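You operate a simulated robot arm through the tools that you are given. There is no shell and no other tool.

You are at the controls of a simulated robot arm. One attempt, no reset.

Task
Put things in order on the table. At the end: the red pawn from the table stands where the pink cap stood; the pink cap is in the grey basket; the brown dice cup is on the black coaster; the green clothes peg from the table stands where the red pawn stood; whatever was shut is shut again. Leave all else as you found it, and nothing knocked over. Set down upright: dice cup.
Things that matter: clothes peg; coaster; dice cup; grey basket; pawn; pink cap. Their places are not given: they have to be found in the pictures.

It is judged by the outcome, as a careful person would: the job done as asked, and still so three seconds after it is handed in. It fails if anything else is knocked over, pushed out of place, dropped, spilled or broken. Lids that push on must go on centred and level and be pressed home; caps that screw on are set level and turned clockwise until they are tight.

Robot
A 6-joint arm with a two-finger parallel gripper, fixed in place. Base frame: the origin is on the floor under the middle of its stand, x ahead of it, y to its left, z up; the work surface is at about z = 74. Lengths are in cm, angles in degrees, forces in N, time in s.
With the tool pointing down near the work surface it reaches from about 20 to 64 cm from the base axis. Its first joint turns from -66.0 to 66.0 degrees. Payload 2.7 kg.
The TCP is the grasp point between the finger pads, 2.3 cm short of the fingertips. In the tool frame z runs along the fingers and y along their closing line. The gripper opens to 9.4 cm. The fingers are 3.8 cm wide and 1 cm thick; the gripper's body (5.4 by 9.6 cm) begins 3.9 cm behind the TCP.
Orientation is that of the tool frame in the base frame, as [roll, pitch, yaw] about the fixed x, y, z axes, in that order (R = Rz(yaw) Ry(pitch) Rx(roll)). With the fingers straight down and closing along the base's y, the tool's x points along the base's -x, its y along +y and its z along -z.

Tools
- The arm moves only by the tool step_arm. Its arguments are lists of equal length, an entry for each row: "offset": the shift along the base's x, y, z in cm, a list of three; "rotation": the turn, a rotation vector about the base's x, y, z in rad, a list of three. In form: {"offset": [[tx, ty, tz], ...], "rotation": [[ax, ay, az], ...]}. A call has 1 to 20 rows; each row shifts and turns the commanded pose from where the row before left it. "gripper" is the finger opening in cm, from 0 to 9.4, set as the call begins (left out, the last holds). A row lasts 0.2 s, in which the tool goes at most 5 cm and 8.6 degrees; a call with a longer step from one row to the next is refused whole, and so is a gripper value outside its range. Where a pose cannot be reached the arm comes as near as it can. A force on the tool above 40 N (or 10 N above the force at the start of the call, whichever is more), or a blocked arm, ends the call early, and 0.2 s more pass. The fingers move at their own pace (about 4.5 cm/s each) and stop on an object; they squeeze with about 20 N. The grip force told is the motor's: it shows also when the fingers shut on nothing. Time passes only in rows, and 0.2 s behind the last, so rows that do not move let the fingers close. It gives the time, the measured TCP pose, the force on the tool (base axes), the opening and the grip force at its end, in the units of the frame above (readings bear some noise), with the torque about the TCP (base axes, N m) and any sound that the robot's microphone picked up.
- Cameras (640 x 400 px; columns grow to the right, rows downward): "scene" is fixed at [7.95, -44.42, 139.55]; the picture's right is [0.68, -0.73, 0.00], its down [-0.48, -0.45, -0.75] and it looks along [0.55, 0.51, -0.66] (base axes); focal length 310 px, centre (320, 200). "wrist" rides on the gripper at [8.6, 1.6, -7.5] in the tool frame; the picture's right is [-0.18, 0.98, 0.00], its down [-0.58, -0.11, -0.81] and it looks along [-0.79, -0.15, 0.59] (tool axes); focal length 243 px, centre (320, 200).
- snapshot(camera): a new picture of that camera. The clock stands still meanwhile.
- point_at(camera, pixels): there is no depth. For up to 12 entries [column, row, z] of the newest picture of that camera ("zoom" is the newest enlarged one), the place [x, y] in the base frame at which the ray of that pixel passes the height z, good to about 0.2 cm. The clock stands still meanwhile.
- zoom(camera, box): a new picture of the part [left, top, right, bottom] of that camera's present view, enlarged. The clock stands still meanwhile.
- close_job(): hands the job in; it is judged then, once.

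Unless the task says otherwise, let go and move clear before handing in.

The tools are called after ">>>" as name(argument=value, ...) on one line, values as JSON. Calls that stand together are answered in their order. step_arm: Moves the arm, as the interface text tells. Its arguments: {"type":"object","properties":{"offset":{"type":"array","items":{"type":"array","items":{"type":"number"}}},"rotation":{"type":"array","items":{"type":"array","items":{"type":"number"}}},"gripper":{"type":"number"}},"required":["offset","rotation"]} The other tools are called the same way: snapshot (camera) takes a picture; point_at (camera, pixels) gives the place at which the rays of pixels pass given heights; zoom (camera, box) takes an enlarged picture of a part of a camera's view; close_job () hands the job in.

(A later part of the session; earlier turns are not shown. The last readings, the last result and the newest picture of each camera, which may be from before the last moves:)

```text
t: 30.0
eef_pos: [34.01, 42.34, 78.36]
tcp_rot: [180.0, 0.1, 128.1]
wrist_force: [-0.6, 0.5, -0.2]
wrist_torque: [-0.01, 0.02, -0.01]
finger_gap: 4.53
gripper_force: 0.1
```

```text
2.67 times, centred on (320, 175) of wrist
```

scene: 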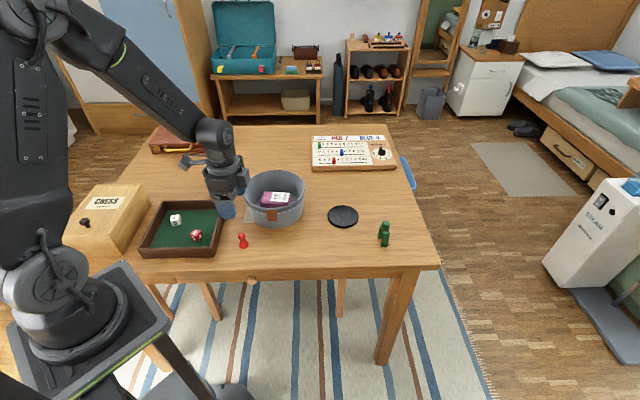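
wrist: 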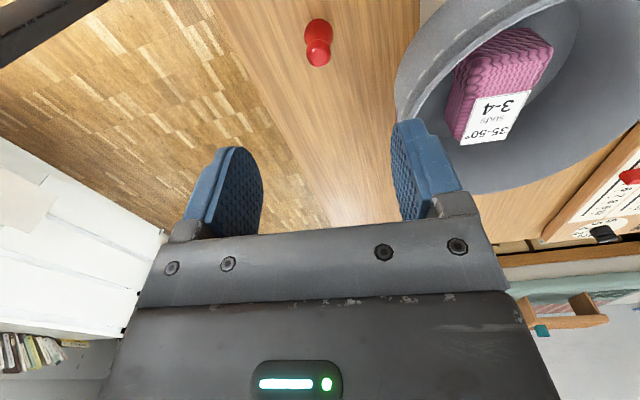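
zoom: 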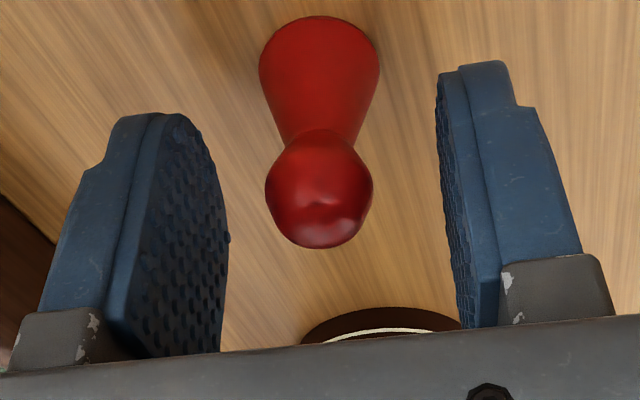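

The pawn stands on its own where the cap was. I'll rise and move above the dice cup, turning so the fingers will close clear of the tray corner.

>>> step_arm(offset=[[0, 0, 2], [0, 0, 4], [0, 0, 4], [0, 0, 4], [0, 0, 4], [0, 0, 2]], rotation=[[0, 0, 0], [0, 0, 0], [0, 0, 0], [0, 0, 0], [0, 0, 0], [0, 0, 0]])

>>> step_arm(offset=[[0.63, -0.77, 0], [0.63, -0.77, 0], [0.63, -0.77, 0], [0.63, -0.77, 0], [0.63, -0.77, 0], [0.63, -0.77, 0], [0.63, -0.77, 0], [0.63, -0.77, 0], [0.63, -0.77, 0], [0.63, -0.77, 0], [0.63, -0.77, 0], [0.63, -0.77, 0], [0, 0, 0]], rotation=[[0, 0, 0.131], [0, 0, 0.131], [0, 0, 0.131], [0, 0, 0.131], [0, 0, 0.131], [0, 0, 0.131], [0, 0, 0.131], [0, 0, 0.131], [0, 0, 0.131], [0, 0, 0.131], [0, 0, 0.131], [0, 0, 0.131], [0, 0, 0]], gripper=9.4)

>>> snapshot(camera="wrist")

>>> snapshot(camera="scene")

>>> zoom(camera="scene", box=[150, 140, 270, 220])

```text
t: 31.4
eef_pos: [33.94, 42.5, 98.21]
tcp_rot: [180.0, 0.2, 128.1]
wrist_force: [0.1, -0.8, 0.3]
wrist_torque: [0.0, 0.02, -0.01]
finger_gap: 4.48
gripper_force: 0.0
```

```text
t: 34.2
eef_pos: [41.65, 32.98, 98.46]
tcp_rot: [179.9, 0.1, -141.8]
wrist_force: [-1.2, 0.0, -0.1]
wrist_torque: [0.02, -0.01, 0.02]
finger_gap: 9.4
gripper_force: 0.0
```

```text
taken
```

wrist: 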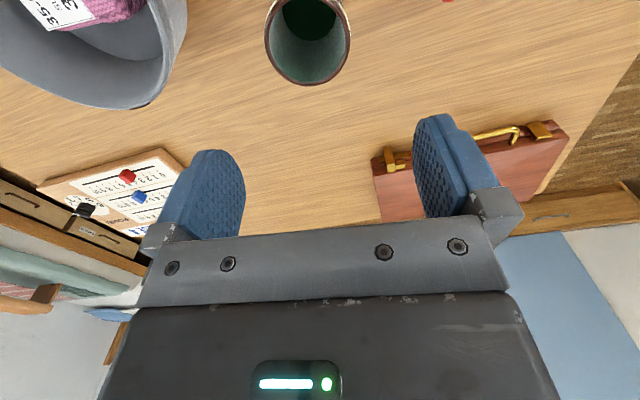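

```text
taken
```

scene: 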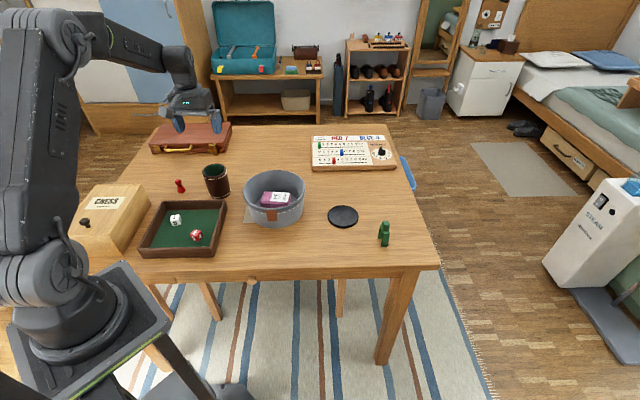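

```text
5.00 times, centred on (210, 180) of scene
```

zoom: 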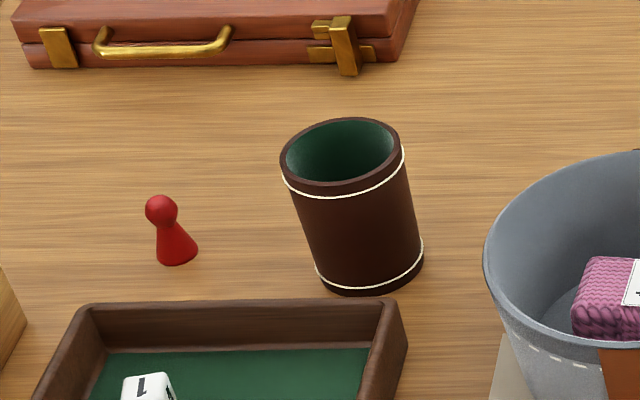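

The pawn stands upright at its new place, at (180,186). The cup rim in the wrist view is cut off at the top edge, so I'll lower slightly to see all of it.

>>> step_arm(offset=[[0, 0, -3], [0, 0, -2], [0, 0, 0]], rotation=[[0, 0, 0], [0, 0, 0], [0, 0, 0]])

>>> snapshot(camera="wrist")

>>> zoom(camera="wrist", box=[220, 0, 420, 125])

```text
t: 35.0
eef_pos: [41.56, 33.1, 93.22]
tcp_rot: [179.9, 0.1, -141.9]
wrist_force: [0.3, 0.6, -0.7]
wrist_torque: [0.01, -0.01, 0.0]
finger_gap: 9.41
gripper_force: 0.0
```

```text
taken
```

wrist: 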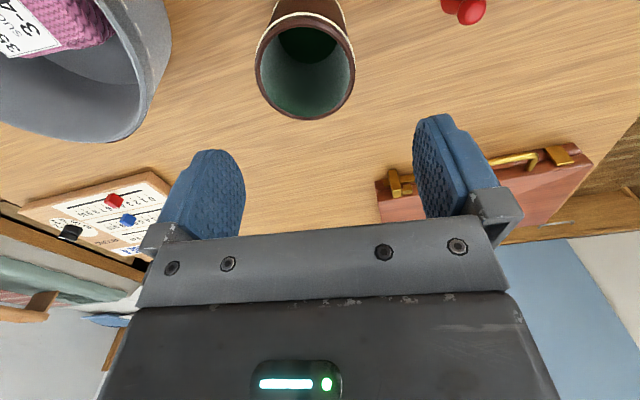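

```text
3.20 times, centred on (320, 62) of wrist
```

zoom: 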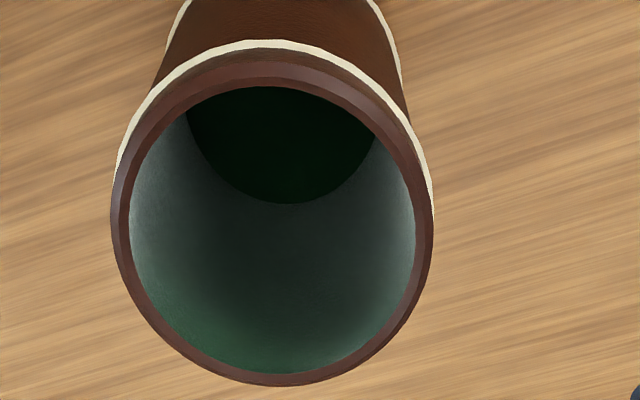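

>>> point_at(camera="zoom", pixels=[[273, 228, 82], [273, 228, 83], [273, 228, 84], [273, 228, 85], [112, 228, 83], [434, 228, 83], [273, 387, 83], [273, 62, 83], [285, 203, 75]])

>>> point_at(camera="scene", pixels=[[214.2, 170.4, 82], [214.2, 170.4, 83], [214.2, 170.4, 84], [214.2, 170.4, 85], [202, 172, 83], [226.4, 168.6, 83]])

```text
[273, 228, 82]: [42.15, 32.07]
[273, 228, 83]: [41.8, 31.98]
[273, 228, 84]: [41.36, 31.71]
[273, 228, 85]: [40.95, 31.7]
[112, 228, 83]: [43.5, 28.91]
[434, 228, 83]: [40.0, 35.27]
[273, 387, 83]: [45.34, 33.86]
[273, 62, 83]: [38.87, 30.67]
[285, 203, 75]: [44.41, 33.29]
```

```text
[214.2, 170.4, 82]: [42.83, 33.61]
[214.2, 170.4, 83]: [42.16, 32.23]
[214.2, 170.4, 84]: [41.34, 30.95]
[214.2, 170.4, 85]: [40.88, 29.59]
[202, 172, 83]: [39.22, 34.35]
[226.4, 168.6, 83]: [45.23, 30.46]
```

The cup is empty. Matching the two views gives a rim centre of about (42.0, 32.2), rim z≈83 and diameter about 7.3 cm, so it fits in the 9.4 cm opening. I'll centre over it and check before going down.

>>> step_arm(offset=[[0.5, -0.9, 0], [0, 0, -3], [0, 0, 0]], rotation=[[0, 0, 0], [0, 0, 0], [0, 0, 0]])

>>> snapshot(camera="wrist")

>>> zoom(camera="wrist", box=[220, 0, 420, 125])

```text
t: 35.8
eef_pos: [42.09, 32.18, 90.36]
tcp_rot: [179.9, 0.0, -141.9]
wrist_force: [0.2, 0.3, -0.3]
wrist_torque: [0.04, -0.04, 0.03]
finger_gap: 9.4
gripper_force: 0.0
```

```text
taken
```

wrist: 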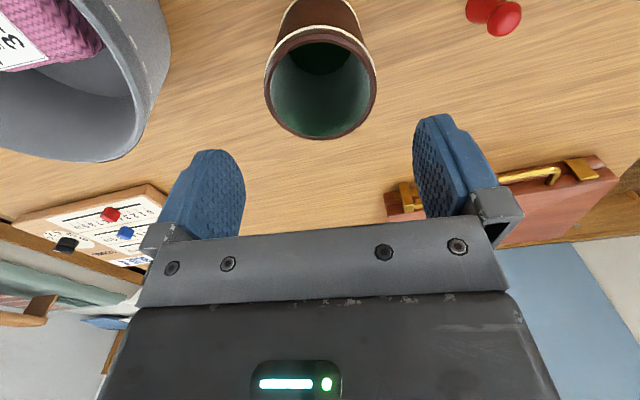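

```text
3.20 times, centred on (320, 62) of wrist
```

zoom: 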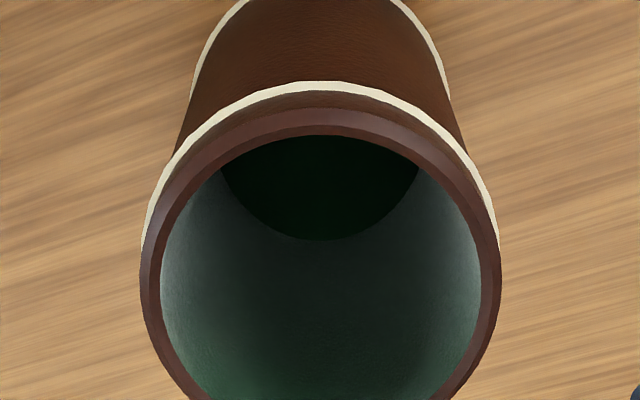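

The rim centre is at column 320, which is centred along the closing line. It lies about 0.3 cm toward the camera, so I'll make that small correction and go down.

>>> step_arm(offset=[[-0.2, -0.15, -1], [0, 0, -2.5], [0, 0, -2.5], [0, 0, -2], [0, 0, -1.2], [0, 0, -0.68], [0, 0, 0]], rotation=[[0, 0, 0], [0, 0, 0], [0, 0, 0], [0, 0, 0], [0, 0, 0], [0, 0, 0], [0, 0, 0]])

>>> snapshot(camera="wrist")

>>> zoom(camera="scene", box=[150, 120, 270, 220])

```text
t: 37.4
eef_pos: [41.93, 32.07, 80.3]
tcp_rot: [179.9, 0.1, -141.8]
wrist_force: [0.1, -0.4, 0.3]
wrist_torque: [0.02, -0.02, -0.03]
finger_gap: 9.4
gripper_force: 0.1
```

```text
taken
```

wrist: 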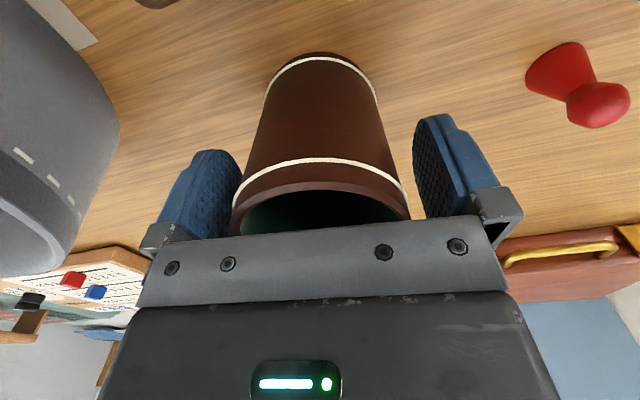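

```text
4.00 times, centred on (210, 170) of scene
```

zoom: 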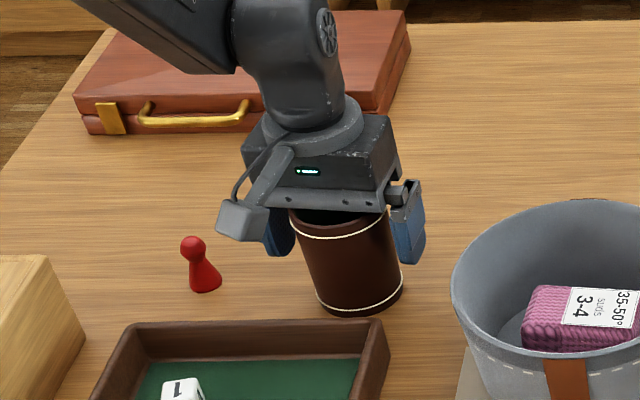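

The cup is between the fingers with space on both sides, and no force is showing. I'll close on it.

>>> step_arm(offset=[[0, 0, 0], [0, 0, 0], [0, 0, 0], [0, 0, 0], [0, 0, 0]], rotation=[[0, 0, 0], [0, 0, 0], [0, 0, 0], [0, 0, 0], [0, 0, 0]], gripper=5.0)

>>> step_arm(offset=[[0, 0, 0.5], [0, 0, 1], [0, 0, 1.5], [0, 0, 0]], rotation=[[0, 0, 0], [0, 0, 0], [0, 0, 0], [0, 0, 0]])

>>> snapshot(camera="wrist")

>>> zoom(camera="scene", box=[150, 120, 270, 220])

```text
t: 38.6
eef_pos: [41.92, 31.96, 80.53]
tcp_rot: [179.9, 0.1, -141.9]
wrist_force: [0.9, -1.2, -0.7]
wrist_torque: [-0.03, 0.0, -0.02]
finger_gap: 7.03
gripper_force: 20.1
```

```text
t: 39.6
eef_pos: [41.91, 31.94, 83.35]
tcp_rot: [179.8, 0.1, -141.9]
wrist_force: [0.1, 0.7, -0.9]
wrist_torque: [0.02, 0.01, 0.01]
finger_gap: 7.05
gripper_force: 20.4
```

```text
taken
```

wrist: 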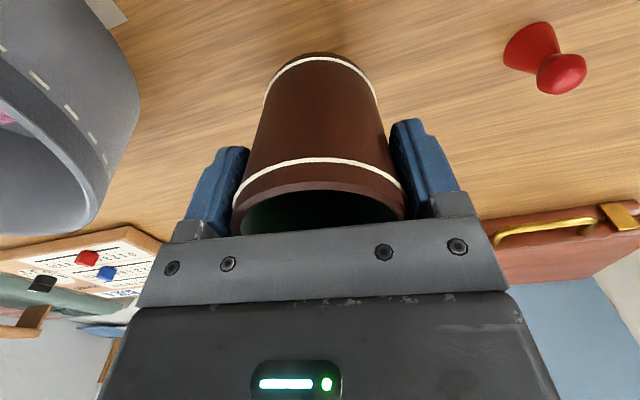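

```text
4.00 times, centred on (210, 170) of scene
```

zoom: 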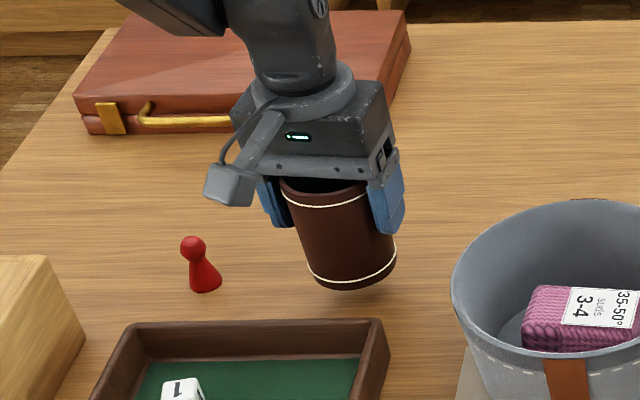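

The cup hangs upright in the grip. I'll refine the coaster's centre before carrying the cup over.

>>> zoom(camera="scene", box=[320, 195, 368, 235])

```text
10.00 times, centred on (344, 215) of scene
```

zoom: 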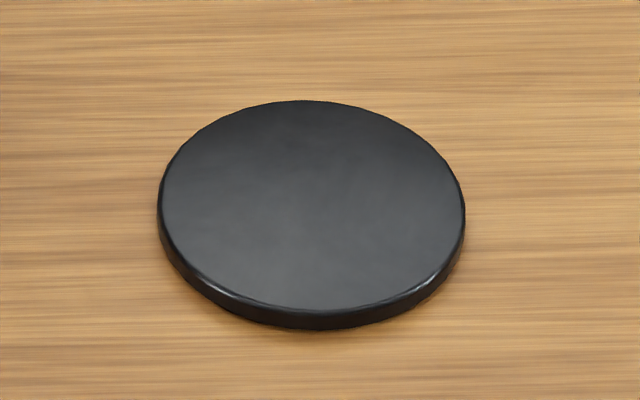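

>>> point_at(camera="zoom", pixels=[[311, 204, 74.7], [158, 205, 74.7], [465, 205, 74.7], [311, 100, 74.7], [320, 310, 74.7], [311, 330, 74]])

>>> step_arm(offset=[[0, 0, 3], [0, 0, 4], [0, 0, 4], [0, 0, 3], [0, 0, 0]], rotation=[[0, 0, 0], [0, 0, 0], [0, 0, 0], [0, 0, 0], [0, 0, 0]])

```text
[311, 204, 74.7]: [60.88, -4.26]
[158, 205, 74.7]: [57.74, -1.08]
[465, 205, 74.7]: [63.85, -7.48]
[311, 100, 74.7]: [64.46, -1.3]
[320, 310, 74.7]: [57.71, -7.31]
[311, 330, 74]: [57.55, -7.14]
```

```text
t: 40.8
eef_pos: [41.95, 32.0, 97.41]
tcp_rot: [179.8, 0.1, -141.8]
wrist_force: [0.8, 0.4, -1.2]
wrist_torque: [0.01, -0.02, 0.02]
finger_gap: 7.04
gripper_force: 19.9
```

The coaster's centre is at (60.9, -4.3) with its top at z≈74.7. I'll carry the cup there at height, turning the wrist back to the neutral yaw on the way.

>>> step_arm(offset=[[0.8, -1.517, 0], [1.595, -3.034, 0], [1.595, -3.034, 0], [1.595, -3.034, 0], [1.595, -3.034, 0], [1.595, -3.034, 0], [1.595, -3.034, 0], [1.595, -3.034, 0], [1.595, -3.034, 0], [1.595, -3.034, 0], [1.595, -3.034, 0], [1.595, -3.034, 0], [0.795, -1.519, 0], [0, 0, 0]], rotation=[[0, 0, -0.02765], [0, 0, -0.0553], [0, 0, -0.0553], [0, 0, -0.0553], [0, 0, -0.0553], [0, 0, -0.0553], [0, 0, -0.0553], [0, 0, -0.0553], [0, 0, -0.0553], [0, 0, -0.0553], [0, 0, -0.0553], [0, 0, -0.0553], [0, 0, -0.02765], [0, 0, 0]])

>>> step_arm(offset=[[0, 0, -3], [0, 0, -3], [0, 0, -3], [0, 0, -2], [0, 0, -1], [0, 0, 0]], rotation=[[0, 0, 0], [0, 0, 0], [0, 0, 0], [0, 0, 0], [0, 0, 0], [0, 0, 0]])

>>> snapshot(camera="wrist")

>>> snapshot(camera="scene")

>>> zoom(camera="scene", box=[290, 140, 400, 240])

```text
t: 43.8
eef_pos: [61.04, -4.45, 97.44]
tcp_rot: [179.9, -0.1, -180.0]
wrist_force: [-0.5, -0.4, -0.2]
wrist_torque: [-0.01, -0.04, 0.01]
finger_gap: 7.03
gripper_force: 19.5
```

```text
t: 45.2
eef_pos: [61.03, -4.29, 85.27]
tcp_rot: [179.9, 0.1, -179.9]
wrist_force: [-0.5, 0.2, -1.0]
wrist_torque: [0.0, 0.01, -0.01]
finger_gap: 7.02
gripper_force: 19.6
```

```text
taken
```

wrist: 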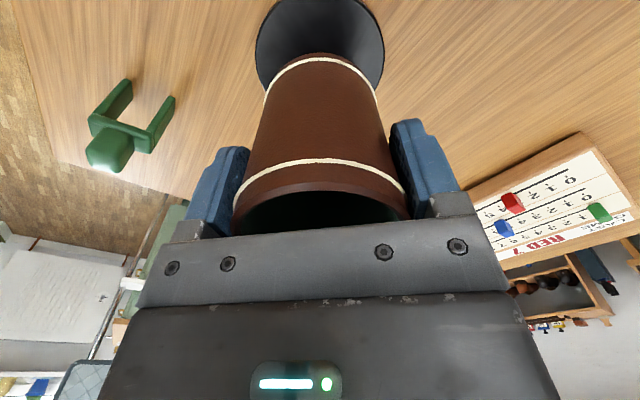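

```text
taken
```

scene: 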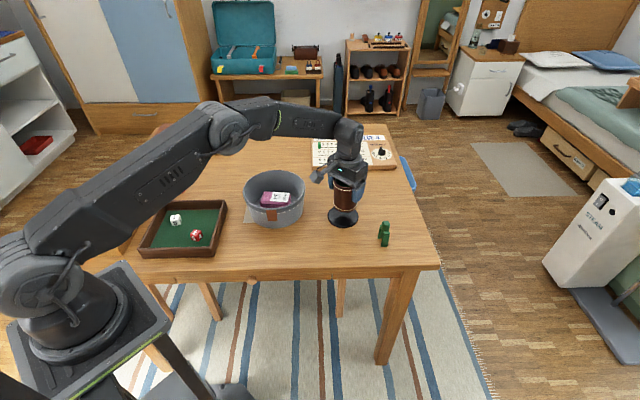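

```text
4.00 times, centred on (345, 190) of scene
```

zoom: 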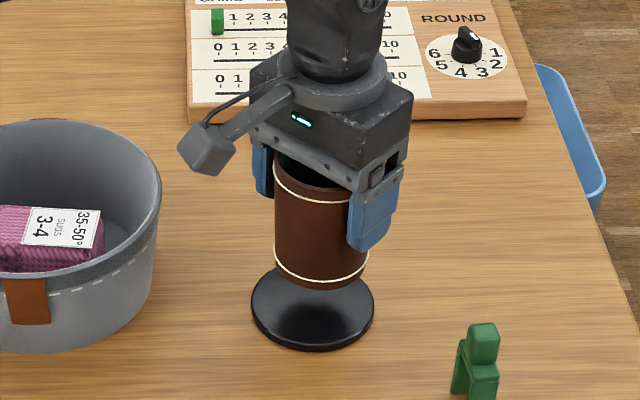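

The cup is lined up over the coaster; both are centred at column 320 in the wrist view. I'll lower to just above it and check the margin all round.

>>> step_arm(offset=[[0, 0, -1.5], [0, 0, -1.2], [0, 0, -0.8], [0, 0, 0]], rotation=[[0, 0, 0], [0, 0, 0], [0, 0, 0], [0, 0, 0]])

>>> zoom(camera="scene", box=[310, 180, 380, 235])

>>> snapshot(camera="wrist")

```text
t: 46.2
eef_pos: [61.02, -4.31, 81.79]
tcp_rot: [180.0, 0.2, -179.9]
wrist_force: [-0.2, 0.1, -0.1]
wrist_torque: [-0.01, 0.01, 0.02]
finger_gap: 7.04
gripper_force: 20.2
```

```text
7.27 times, centred on (345, 208) of scene
```

zoom: 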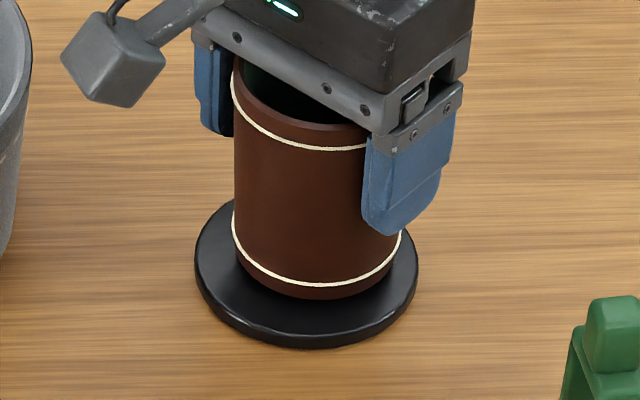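

```text
taken
```

wrist: 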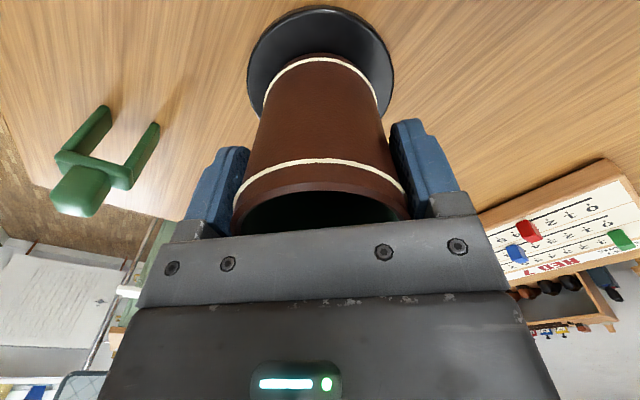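

>>> point_at(camera="wrist", pixels=[[247, 70, 74.7], [394, 70, 74.7], [320, 6, 74.7], [263, 105, 76.2], [378, 105, 76.2], [320, 58, 76.2]])

>>> zoom(camera="wrist", box=[220, 0, 420, 125])

```text
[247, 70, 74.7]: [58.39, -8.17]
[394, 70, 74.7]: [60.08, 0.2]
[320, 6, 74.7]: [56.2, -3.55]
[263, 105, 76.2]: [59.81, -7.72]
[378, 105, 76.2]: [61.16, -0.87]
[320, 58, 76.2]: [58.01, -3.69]
```

```text
3.20 times, centred on (320, 62) of wrist
```

zoom: 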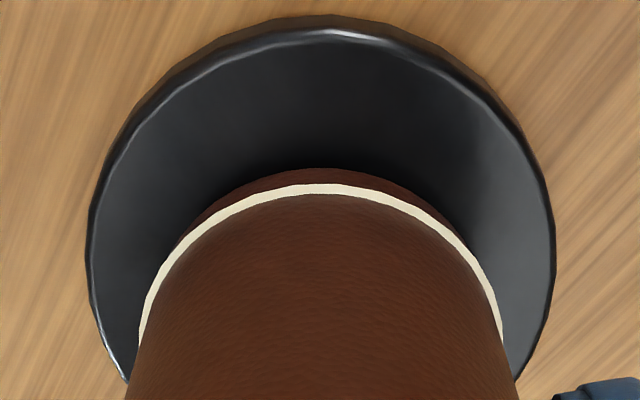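

The close-up shows the cup's base about 0.4 cm beyond the coaster's centre in x. I'll shift it back and lower gently until it touches.

>>> step_arm(offset=[[-0.2, 0.03, 0], [-0.2, 0.03, 0], [0, 0, -0.3], [0, 0, -0.2], [0, 0, 0]], rotation=[[0, 0, 0], [0, 0, 0], [0, 0, 0], [0, 0, 0], [0, 0, 0]])

>>> zoom(camera="scene", box=[310, 180, 380, 235])

>>> zoom(camera="wrist", box=[220, 0, 420, 125])

```text
t: 47.4
eef_pos: [60.61, -4.26, 81.27]
tcp_rot: [179.9, 0.1, -179.9]
wrist_force: [0.9, 0.0, -1.0]
wrist_torque: [0.03, -0.02, 0.0]
finger_gap: 7.05
gripper_force: 21.1
```

```text
7.27 times, centred on (345, 208) of scene
```

zoom: 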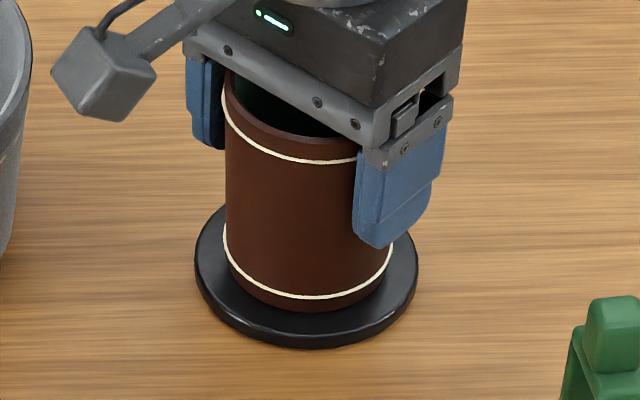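

```text
3.20 times, centred on (320, 62) of wrist
```

zoom: 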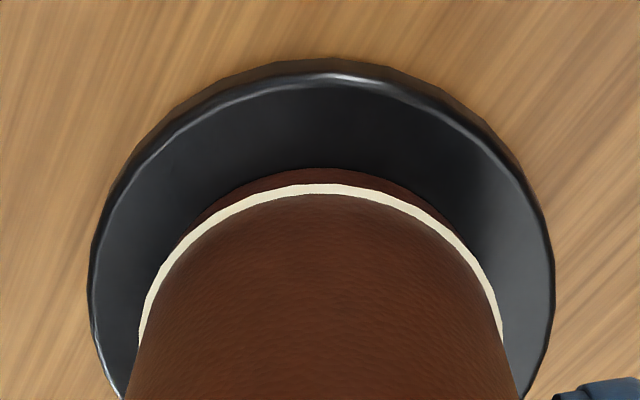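

>>> point_at(camera="zoom", pixels=[[325, 82, 74.7], [325, 168, 75.0], [325, 168, 75.2], [90, 290, 74.7], [553, 270, 74.7], [140, 330, 76], [503, 330, 76]])

>>> step_arm(offset=[[0, 0, -0.15], [0, 0, -0.1], [0, 0, 0]], rotation=[[0, 0, 0], [0, 0, 0], [0, 0, 0]])

```text
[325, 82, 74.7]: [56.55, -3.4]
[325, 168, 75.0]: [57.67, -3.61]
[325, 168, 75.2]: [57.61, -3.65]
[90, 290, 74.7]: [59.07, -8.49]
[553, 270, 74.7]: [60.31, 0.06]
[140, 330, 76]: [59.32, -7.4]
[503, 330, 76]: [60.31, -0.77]
```

```text
t: 48.2
eef_pos: [60.56, -4.29, 81.22]
tcp_rot: [180.0, 0.2, -179.8]
wrist_force: [-3.1, 0.5, 12.8]
wrist_torque: [0.1, 0.24, 0.01]
finger_gap: 7.03
gripper_force: 20.1
```

The upward force reached 12.8 N, so the cup is seated on the coaster. I'll ease off a touch and release.

>>> step_arm(offset=[[0, 0, 0.1], [0, 0, 0]], rotation=[[0, 0, 0], [0, 0, 0]])

>>> step_arm(offset=[[0, 0, 0], [0, 0, 0], [0, 0, 0], [0, 0, 0]], rotation=[[0, 0, 0], [0, 0, 0], [0, 0, 0], [0, 0, 0]], gripper=9.4)

>>> snapshot(camera="wrist")

>>> zoom(camera="scene", box=[310, 180, 380, 235])

```text
t: 48.8
eef_pos: [60.69, -4.24, 81.22]
tcp_rot: [179.8, 0.3, 180.0]
wrist_force: [3.8, 0.1, 8.1]
wrist_torque: [0.01, -0.23, -0.04]
finger_gap: 7.01
gripper_force: 19.8
```

```text
t: 49.8
eef_pos: [60.52, -4.36, 81.21]
tcp_rot: [179.9, 0.0, -179.9]
wrist_force: [0.0, 0.7, -0.1]
wrist_torque: [0.01, -0.02, 0.01]
finger_gap: 9.42
gripper_force: 0.1
```

```text
taken
```

wrist: 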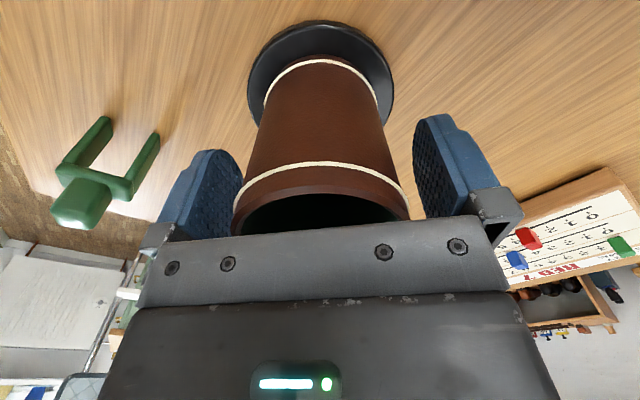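

```text
7.27 times, centred on (345, 208) of scene
```

zoom: 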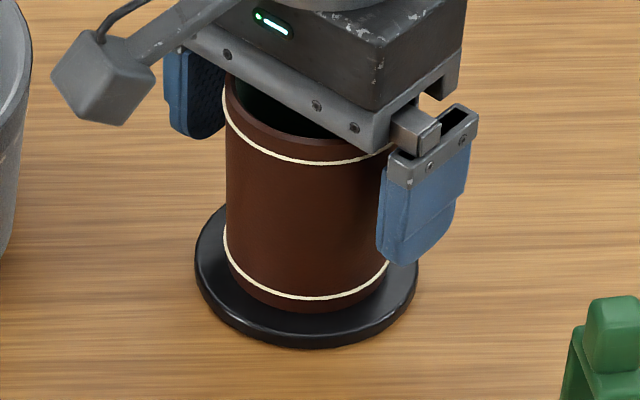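

The cup stands upright and centred on the coaster. I'll rise clear and move toward the peg to look at it from above.

>>> step_arm(offset=[[0, 0, 1.5], [0, 0, 3], [0, 0, 4], [0, 0, 4], [0, 0, 2.5], [-0.5, -3, 0], [-0.5, -4, 0], [0, -4, 0], [0, -2.5, 0], [0, 0, 0]], rotation=[[0, 0, 0], [0, 0, 0], [0, 0, 0], [0, 0, 0], [0, 0, 0], [0, 0, 0], [0, 0, 0], [0, 0, 0], [0, 0, 0], [0, 0, 0]])

>>> snapshot(camera="wrist")

>>> snapshot(camera="scene")

>>> zoom(camera="scene", box=[310, 170, 410, 250])

```text
t: 52.0
eef_pos: [59.43, -17.84, 96.17]
tcp_rot: [180.0, 0.1, -179.7]
wrist_force: [-0.6, 0.6, -0.8]
wrist_torque: [0.02, -0.02, -0.05]
finger_gap: 9.39
gripper_force: 0.1
```

```text
taken
```

wrist: 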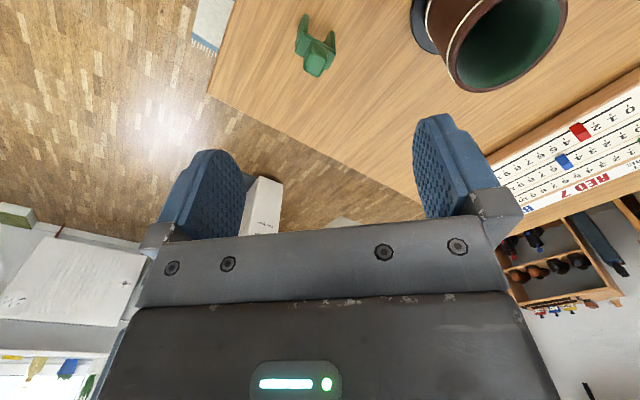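

```text
taken
```

scene: 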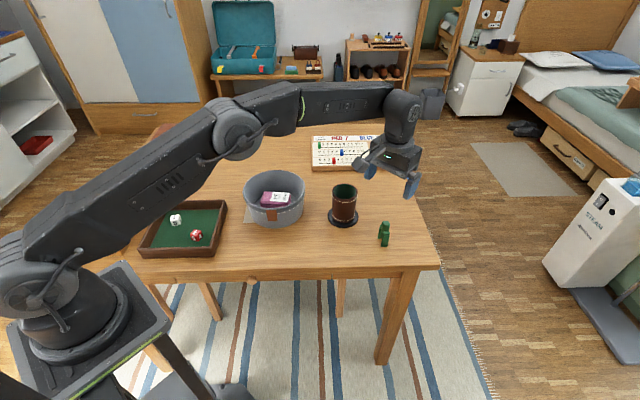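

```text
5.00 times, centred on (360, 210) of scene
```

zoom: 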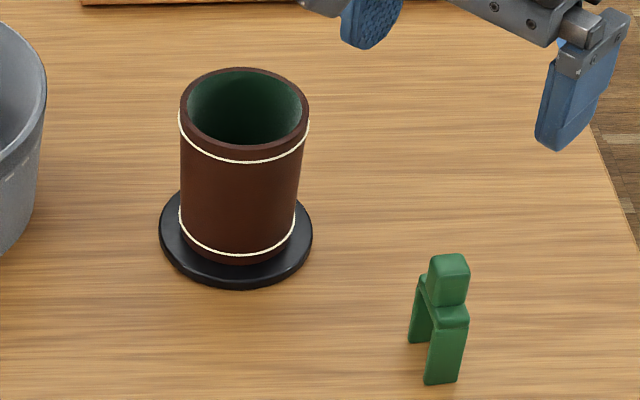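

The cup sits well on the coaster. Now I'll get a close look at the peg at (316,45) in the wrist view.

>>> zoom(camera="wrist", box=[270, 0, 370, 80])

>>> point_at(camera="zoom", pixels=[[184, 70, 74], [317, 150, 74], [220, 310, 80], [160, 230, 80]])

>>> zoom(camera="scene", box=[364, 215, 404, 250])

```text
5.00 times, centred on (320, 40) of wrist
```

zoom: 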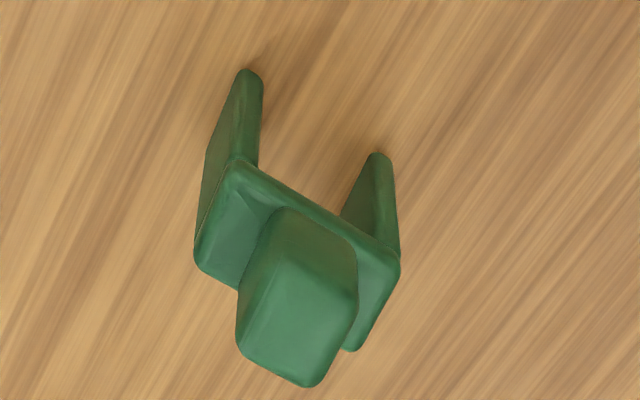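

```text
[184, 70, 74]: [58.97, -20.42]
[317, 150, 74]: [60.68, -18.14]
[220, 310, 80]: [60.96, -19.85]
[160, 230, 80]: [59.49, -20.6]
```

```text
11.43 times, centred on (384, 232) of scene
```

zoom: 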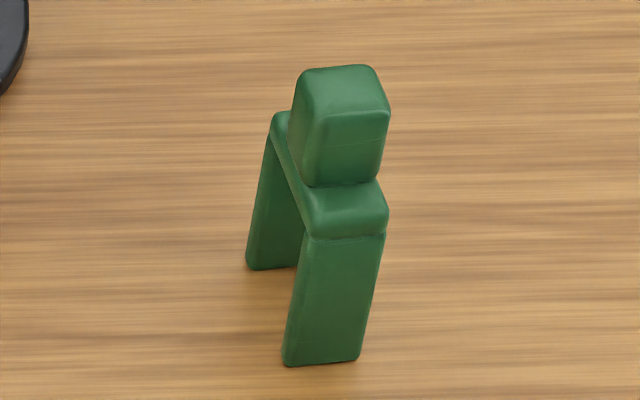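

>>> point_at(camera="zoom", pixels=[[285, 364, 74], [358, 358, 74], [248, 268, 74], [297, 266, 74], [305, 72, 80], [372, 67, 80], [387, 112, 80], [318, 120, 80], [270, 118, 78.5], [310, 240, 77.5], [387, 230, 77.5]])

>>> zoom(camera="wrist", box=[270, 0, 370, 80])

>>> point_at(camera="zoom", pixels=[[248, 70, 74], [380, 153, 74], [237, 345, 80], [305, 387, 80], [357, 285, 80], [285, 208, 80], [237, 160, 78], [195, 255, 78], [400, 262, 78], [350, 350, 77]])

```text
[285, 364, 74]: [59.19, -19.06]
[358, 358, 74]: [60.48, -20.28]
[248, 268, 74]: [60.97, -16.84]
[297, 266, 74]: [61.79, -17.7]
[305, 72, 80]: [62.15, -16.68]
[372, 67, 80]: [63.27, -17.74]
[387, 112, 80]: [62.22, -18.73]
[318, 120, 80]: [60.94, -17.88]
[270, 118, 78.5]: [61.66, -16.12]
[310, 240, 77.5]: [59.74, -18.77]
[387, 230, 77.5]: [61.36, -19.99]
```

```text
5.00 times, centred on (320, 40) of wrist
```

zoom: 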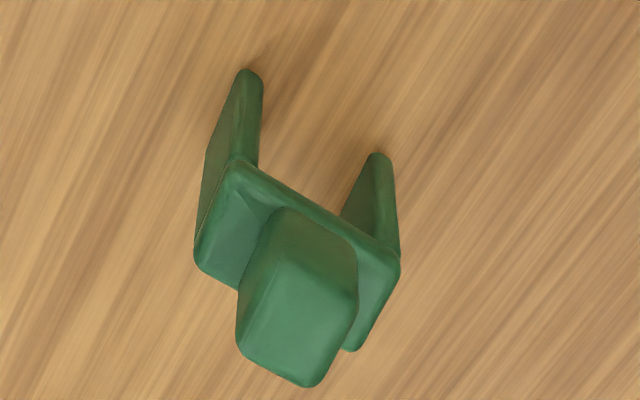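

```text
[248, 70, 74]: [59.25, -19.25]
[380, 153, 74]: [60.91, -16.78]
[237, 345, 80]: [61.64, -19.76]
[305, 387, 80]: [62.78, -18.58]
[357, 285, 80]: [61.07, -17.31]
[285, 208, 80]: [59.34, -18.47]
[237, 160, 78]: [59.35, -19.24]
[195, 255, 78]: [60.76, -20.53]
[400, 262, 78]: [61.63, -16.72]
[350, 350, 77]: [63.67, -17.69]
```

The peg is an arch about 7.5 cm tall, with two legs spread along about 50°, a width of about 1.8 cm along -40°, a knob on top, and its centre near (60.8, -18.5). I'll turn the gripper to close across the thin side and hover above it.

>>> step_arm(offset=[[0.2, -0.11, -0.4], [0.2, -0.11, -0.4], [0.2, -0.11, -0.4], [0.2, -0.11, -0.4], [0.2, -0.11, -0.4], [0.2, -0.11, -0.4], [0.1, -0.1, -0.6], [0, 0, 0]], rotation=[[0, 0, 0.1247], [0, 0, 0.1247], [0, 0, 0.1247], [0, 0, 0.1247], [0, 0, 0.1247], [0, 0, 0.1247], [0, 0, 0.1247], [0, 0, 0]], gripper=6.0)

>>> snapshot(camera="wrist")

>>> zoom(camera="wrist", box=[260, 0, 380, 96])

```text
t: 53.8
eef_pos: [60.84, -18.58, 93.14]
tcp_rot: [179.8, 0.1, -129.8]
wrist_force: [-0.2, -0.1, -0.2]
wrist_torque: [-0.01, 0.01, -0.01]
finger_gap: 6.01
gripper_force: 0.1
```

```text
taken
```

wrist: 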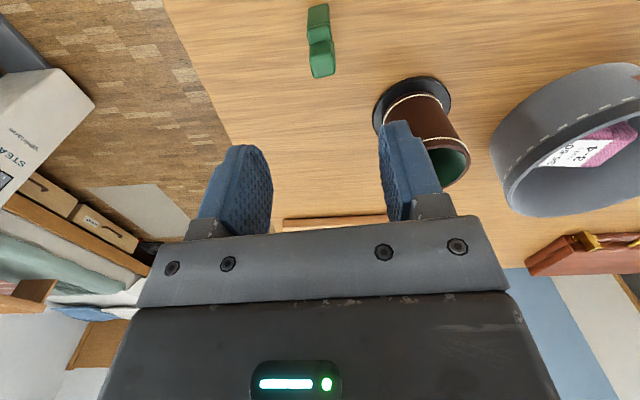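

```text
4.17 times, centred on (320, 48) of wrist
```

zoom: 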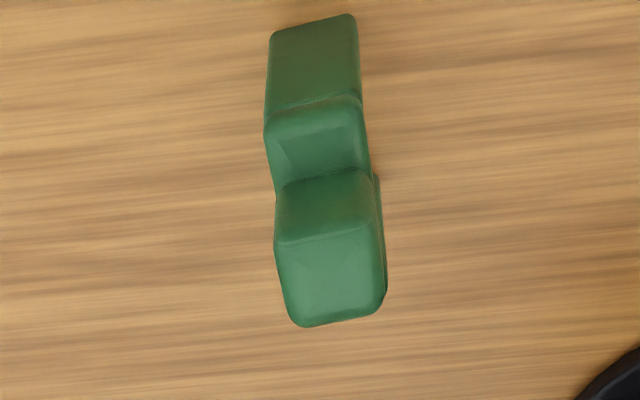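

>>> point_at(camera="zoom", pixels=[[330, 285, 80.5], [330, 285, 81], [330, 285, 81.5], [330, 285, 82], [311, 23, 74], [270, 32, 74], [352, 14, 74]])

>>> zoom(camera="scene", box=[364, 215, 404, 250])

>>> point_at(camera="zoom", pixels=[[342, 93, 80.5], [342, 93, 81], [342, 93, 81.5], [342, 93, 82]])

```text
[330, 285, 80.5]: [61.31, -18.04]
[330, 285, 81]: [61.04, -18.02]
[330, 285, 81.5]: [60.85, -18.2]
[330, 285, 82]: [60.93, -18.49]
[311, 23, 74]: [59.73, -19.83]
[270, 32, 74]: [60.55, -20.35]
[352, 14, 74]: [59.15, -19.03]
```

```text
11.43 times, centred on (384, 232) of scene
```

zoom: 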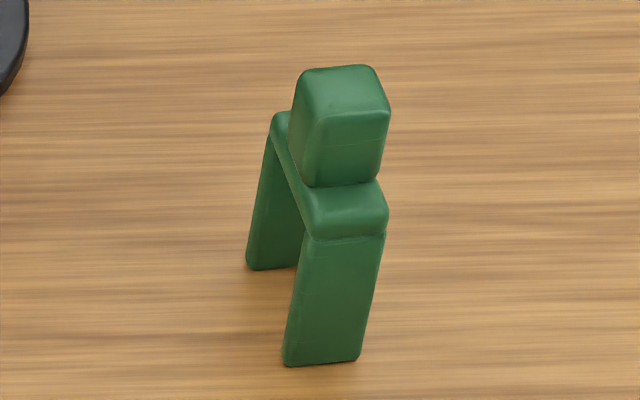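

```text
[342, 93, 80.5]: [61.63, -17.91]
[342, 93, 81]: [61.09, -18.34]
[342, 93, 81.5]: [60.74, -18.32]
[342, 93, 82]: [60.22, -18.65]
```

The peg's faces line up with the fingers and its centre is near (60.9, -18.4), so the offset is under 0.2 cm. I'll go down to z≈78.4 with the fingers moderately open.

>>> step_arm(offset=[[0.05, 0.12, -3], [0, 0, -3], [0, 0, -3], [0, 0, -2.5], [0, 0, -1.7], [0, 0, -1], [0, 0, -0.55], [0, 0, 0]], rotation=[[0, 0, 0], [0, 0, 0], [0, 0, 0], [0, 0, 0], [0, 0, 0], [0, 0, 0], [0, 0, 0], [0, 0, 0]], gripper=5.0)

>>> snapshot(camera="wrist")

>>> zoom(camera="scene", box=[330, 150, 440, 260])

```text
t: 55.6
eef_pos: [60.97, -18.41, 78.46]
tcp_rot: [179.8, 0.1, -129.9]
wrist_force: [0.7, -0.2, -0.4]
wrist_torque: [0.05, 0.04, -0.01]
finger_gap: 4.98
gripper_force: 0.1
```

```text
taken
```

wrist: 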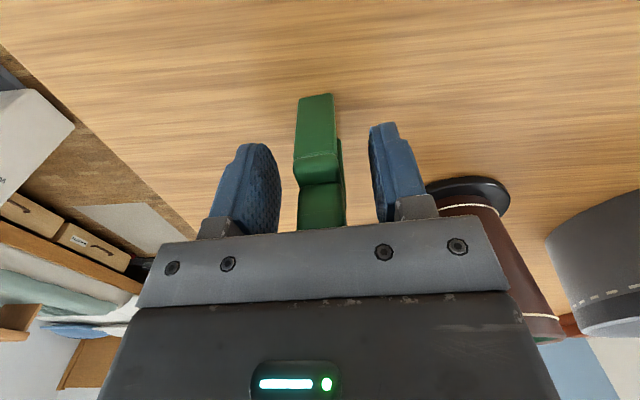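

```text
3.64 times, centred on (385, 205) of scene
```

zoom: 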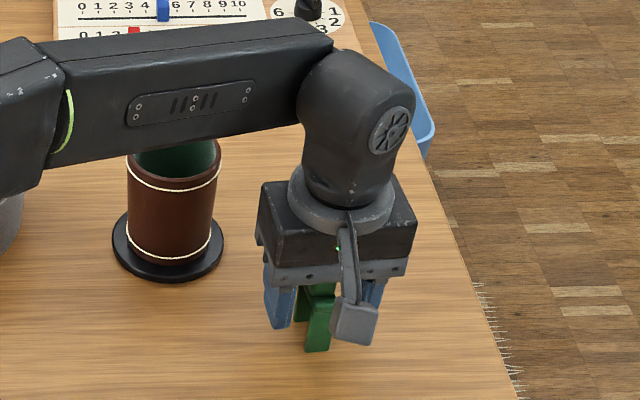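

The peg is between the fingers with clearance, and the force reads about zero. I'll close on it.

>>> step_arm(offset=[[0, 0, 0], [0, 0, 0], [0, 0, 0], [0, 0, 0], [0, 0, 0]], rotation=[[0, 0, 0], [0, 0, 0], [0, 0, 0], [0, 0, 0], [0, 0, 0]], gripper=1.0)

>>> step_arm(offset=[[0, 0, 0.5], [0, 0, 1], [0, 0, 1.5], [0, 0, 0]], rotation=[[0, 0, 0], [0, 0, 0], [0, 0, 0], [0, 0, 0]])

>>> snapshot(camera="wrist")

>>> zoom(camera="scene", box=[330, 150, 440, 260])

```text
t: 56.8
eef_pos: [61.0, -18.49, 78.35]
tcp_rot: [179.9, 0.1, -129.9]
wrist_force: [0.6, 0.2, 0.0]
wrist_torque: [0.06, -0.01, -0.01]
finger_gap: 1.86
gripper_force: 19.7
```

```text
t: 57.8
eef_pos: [60.87, -18.39, 81.6]
tcp_rot: [179.9, 0.1, -129.9]
wrist_force: [-0.8, 0.7, -0.4]
wrist_torque: [0.0, -0.01, 0.0]
finger_gap: 1.84
gripper_force: 20.1
```

```text
taken
```

wrist: 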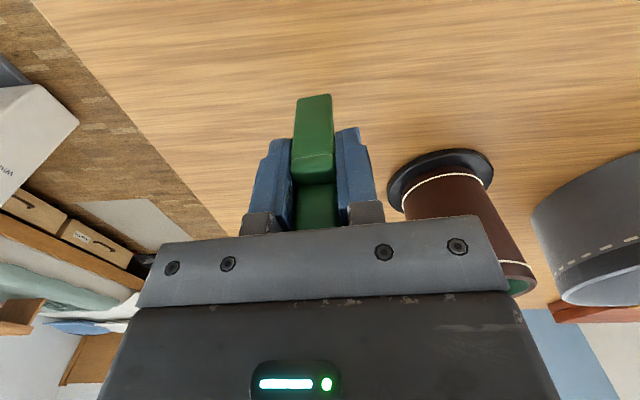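

```text
3.64 times, centred on (385, 205) of scene
```

zoom: 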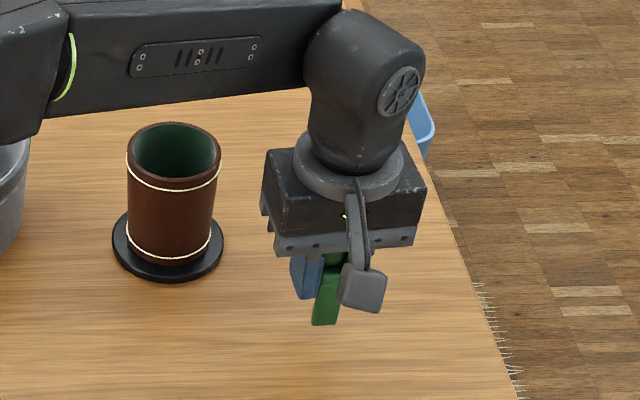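

The peg is held firmly and upright (gap 1.84 cm). I'll raise it, carry it to the pawn's old place at (33.9, 8.45), and check the tray clearance there.

>>> step_arm(offset=[[0, 0, 3], [0, 0, 4], [0, 0, 4], [0, 0, 4], [0, 0, 0]], rotation=[[0, 0, 0], [0, 0, 0], [0, 0, 0], [0, 0, 0], [0, 0, 0]])

>>> step_arm(offset=[[-1.3475, 1.3415, 0], [-2.695, 2.683, 0], [-2.695, 2.683, 0], [-2.695, 2.683, 0], [-2.695, 2.683, 0], [-2.695, 2.683, 0], [-2.695, 2.683, 0], [-2.695, 2.683, 0], [-2.695, 2.683, 0], [-2.695, 2.683, 0], [-1.3475, 1.3415, 0], [0, 0, 0]], rotation=[[0, 0, 0], [0, 0, 0], [0, 0, 0], [0, 0, 0], [0, 0, 0], [0, 0, 0], [0, 0, 0], [0, 0, 0], [0, 0, 0], [0, 0, 0], [0, 0, 0], [0, 0, 0]])

>>> snapshot(camera="scene")

>>> snapshot(camera="wrist")

>>> point_at(camera="scene", pixels=[[213, 257, 74], [217, 249, 77.5], [227, 203, 77.5], [248, 222, 74]])

```text
t: 59.0
eef_pos: [60.89, -18.43, 96.45]
tcp_rot: [179.9, 0.1, -129.9]
wrist_force: [-0.7, 0.8, 0.2]
wrist_torque: [0.02, -0.01, -0.04]
finger_gap: 1.86
gripper_force: 19.9
```

```text
t: 61.6
eef_pos: [33.98, 8.37, 96.35]
tcp_rot: [179.9, 0.1, -130.0]
wrist_force: [0.2, 0.0, 0.8]
wrist_torque: [0.01, 0.0, -0.01]
finger_gap: 1.86
gripper_force: 19.8
```

```text
taken
```

scene: 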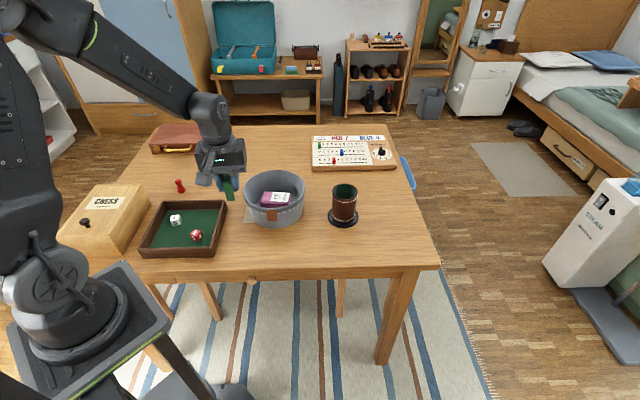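

```text
taken
```

wrist: 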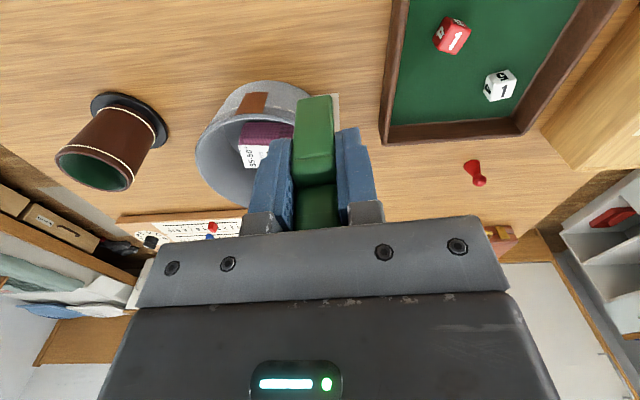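

```text
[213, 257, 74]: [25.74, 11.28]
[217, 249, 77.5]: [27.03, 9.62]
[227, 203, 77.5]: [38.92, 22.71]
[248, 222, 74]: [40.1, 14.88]
```

The tray's near edge is about 5.9 cm away along the closing line and the basket is clear. I'll lower the peg toward the table at the pawn's old spot.

>>> step_arm(offset=[[0, 0, -3], [0, 0, -4], [0, 0, -4], [0, 0, -3], [0, 0, -2], [0, 0, -1.2], [0, 0, 0]], rotation=[[0, 0, 0], [0, 0, 0], [0, 0, 0], [0, 0, 0], [0, 0, 0], [0, 0, 0], [0, 0, 0]])

>>> zoom(camera="scene", box=[190, 170, 300, 260])

>>> snapshot(camera="wrist")

```text
t: 63.2
eef_pos: [33.96, 8.48, 79.09]
tcp_rot: [180.0, 0.0, -129.9]
wrist_force: [0.3, 0.0, -0.1]
wrist_torque: [0.01, 0.04, -0.01]
finger_gap: 1.85
gripper_force: 19.9
```

```text
4.44 times, centred on (245, 215) of scene
```

zoom: 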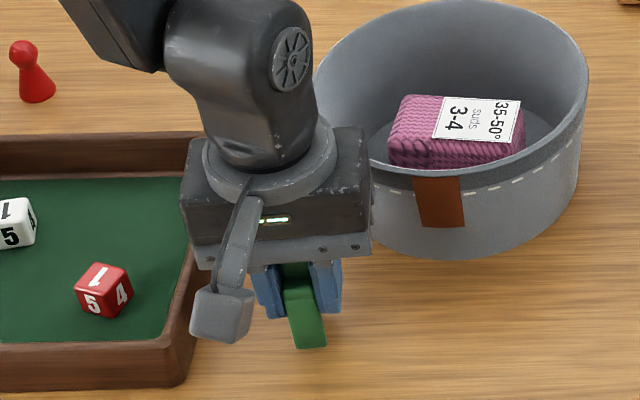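

```text
taken
```

wrist: 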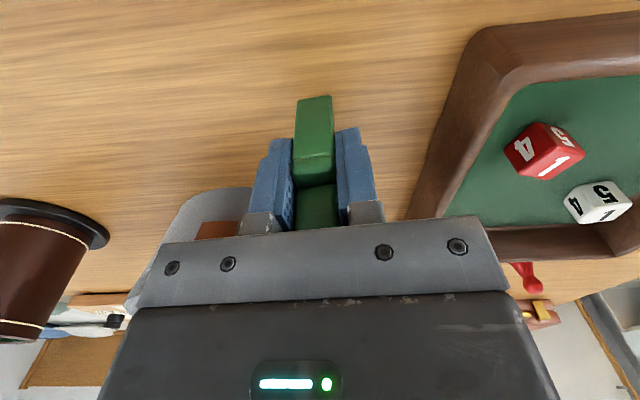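

The peg is about 0.8 cm above the table and clear of the tray and basket. I'll lower it slowly until it touches.

>>> step_arm(offset=[[0, 0, -0.3], [0, 0, -0.2], [0, 0, -0.15], [0, 0, 0]], rotation=[[0, 0, 0], [0, 0, 0], [0, 0, 0], [0, 0, 0]])

>>> step_arm(offset=[[0, 0, -0.08], [0, 0, -0.07], [0, 0, 0]], rotation=[[0, 0, 0], [0, 0, 0], [0, 0, 0]])

```text
t: 64.2
eef_pos: [33.99, 8.36, 78.52]
tcp_rot: [179.9, 0.0, -129.9]
wrist_force: [0.4, -1.1, -0.6]
wrist_torque: [0.03, -0.01, -0.02]
finger_gap: 1.85
gripper_force: 19.7
```

```text
t: 65.0
eef_pos: [33.98, 8.42, 78.47]
tcp_rot: [179.9, 0.1, -129.9]
wrist_force: [-0.6, 0.0, 2.6]
wrist_torque: [0.02, 0.04, -0.01]
finger_gap: 1.87
gripper_force: 19.2
```

The vertical force rose to +2.6 N at the pick-up height, so the peg's feet are on the table. I'll release in two stages.

>>> step_arm(offset=[[0, 0, 0], [0, 0, 0]], rotation=[[0, 0, 0], [0, 0, 0]], gripper=2.4)

>>> step_arm(offset=[[0, 0, 0], [0, 0, 0], [0, 0, 0]], rotation=[[0, 0, 0], [0, 0, 0], [0, 0, 0]], gripper=4.0)

>>> snapshot(camera="wrist")

```text
t: 65.6
eef_pos: [33.95, 8.44, 78.39]
tcp_rot: [180.0, 0.1, -129.9]
wrist_force: [-0.2, -0.1, 0.0]
wrist_torque: [-0.01, -0.01, -0.02]
finger_gap: 2.39
gripper_force: 0.2
```

```text
t: 66.4
eef_pos: [34.01, 8.43, 78.45]
tcp_rot: [179.9, 0.2, -129.9]
wrist_force: [1.2, 0.2, 0.5]
wrist_torque: [-0.01, -0.01, -0.04]
finger_gap: 4.02
gripper_force: 0.0
```

```text
taken
```

wrist: 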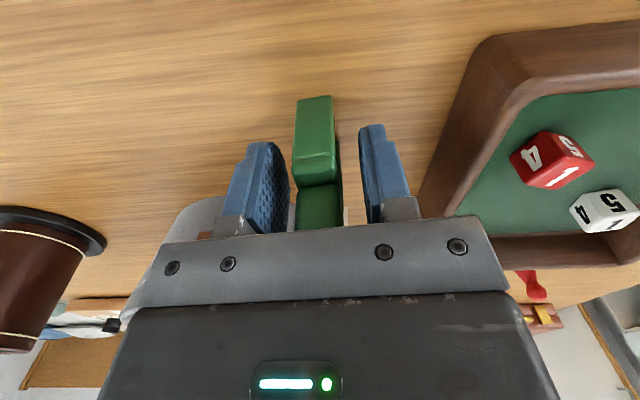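

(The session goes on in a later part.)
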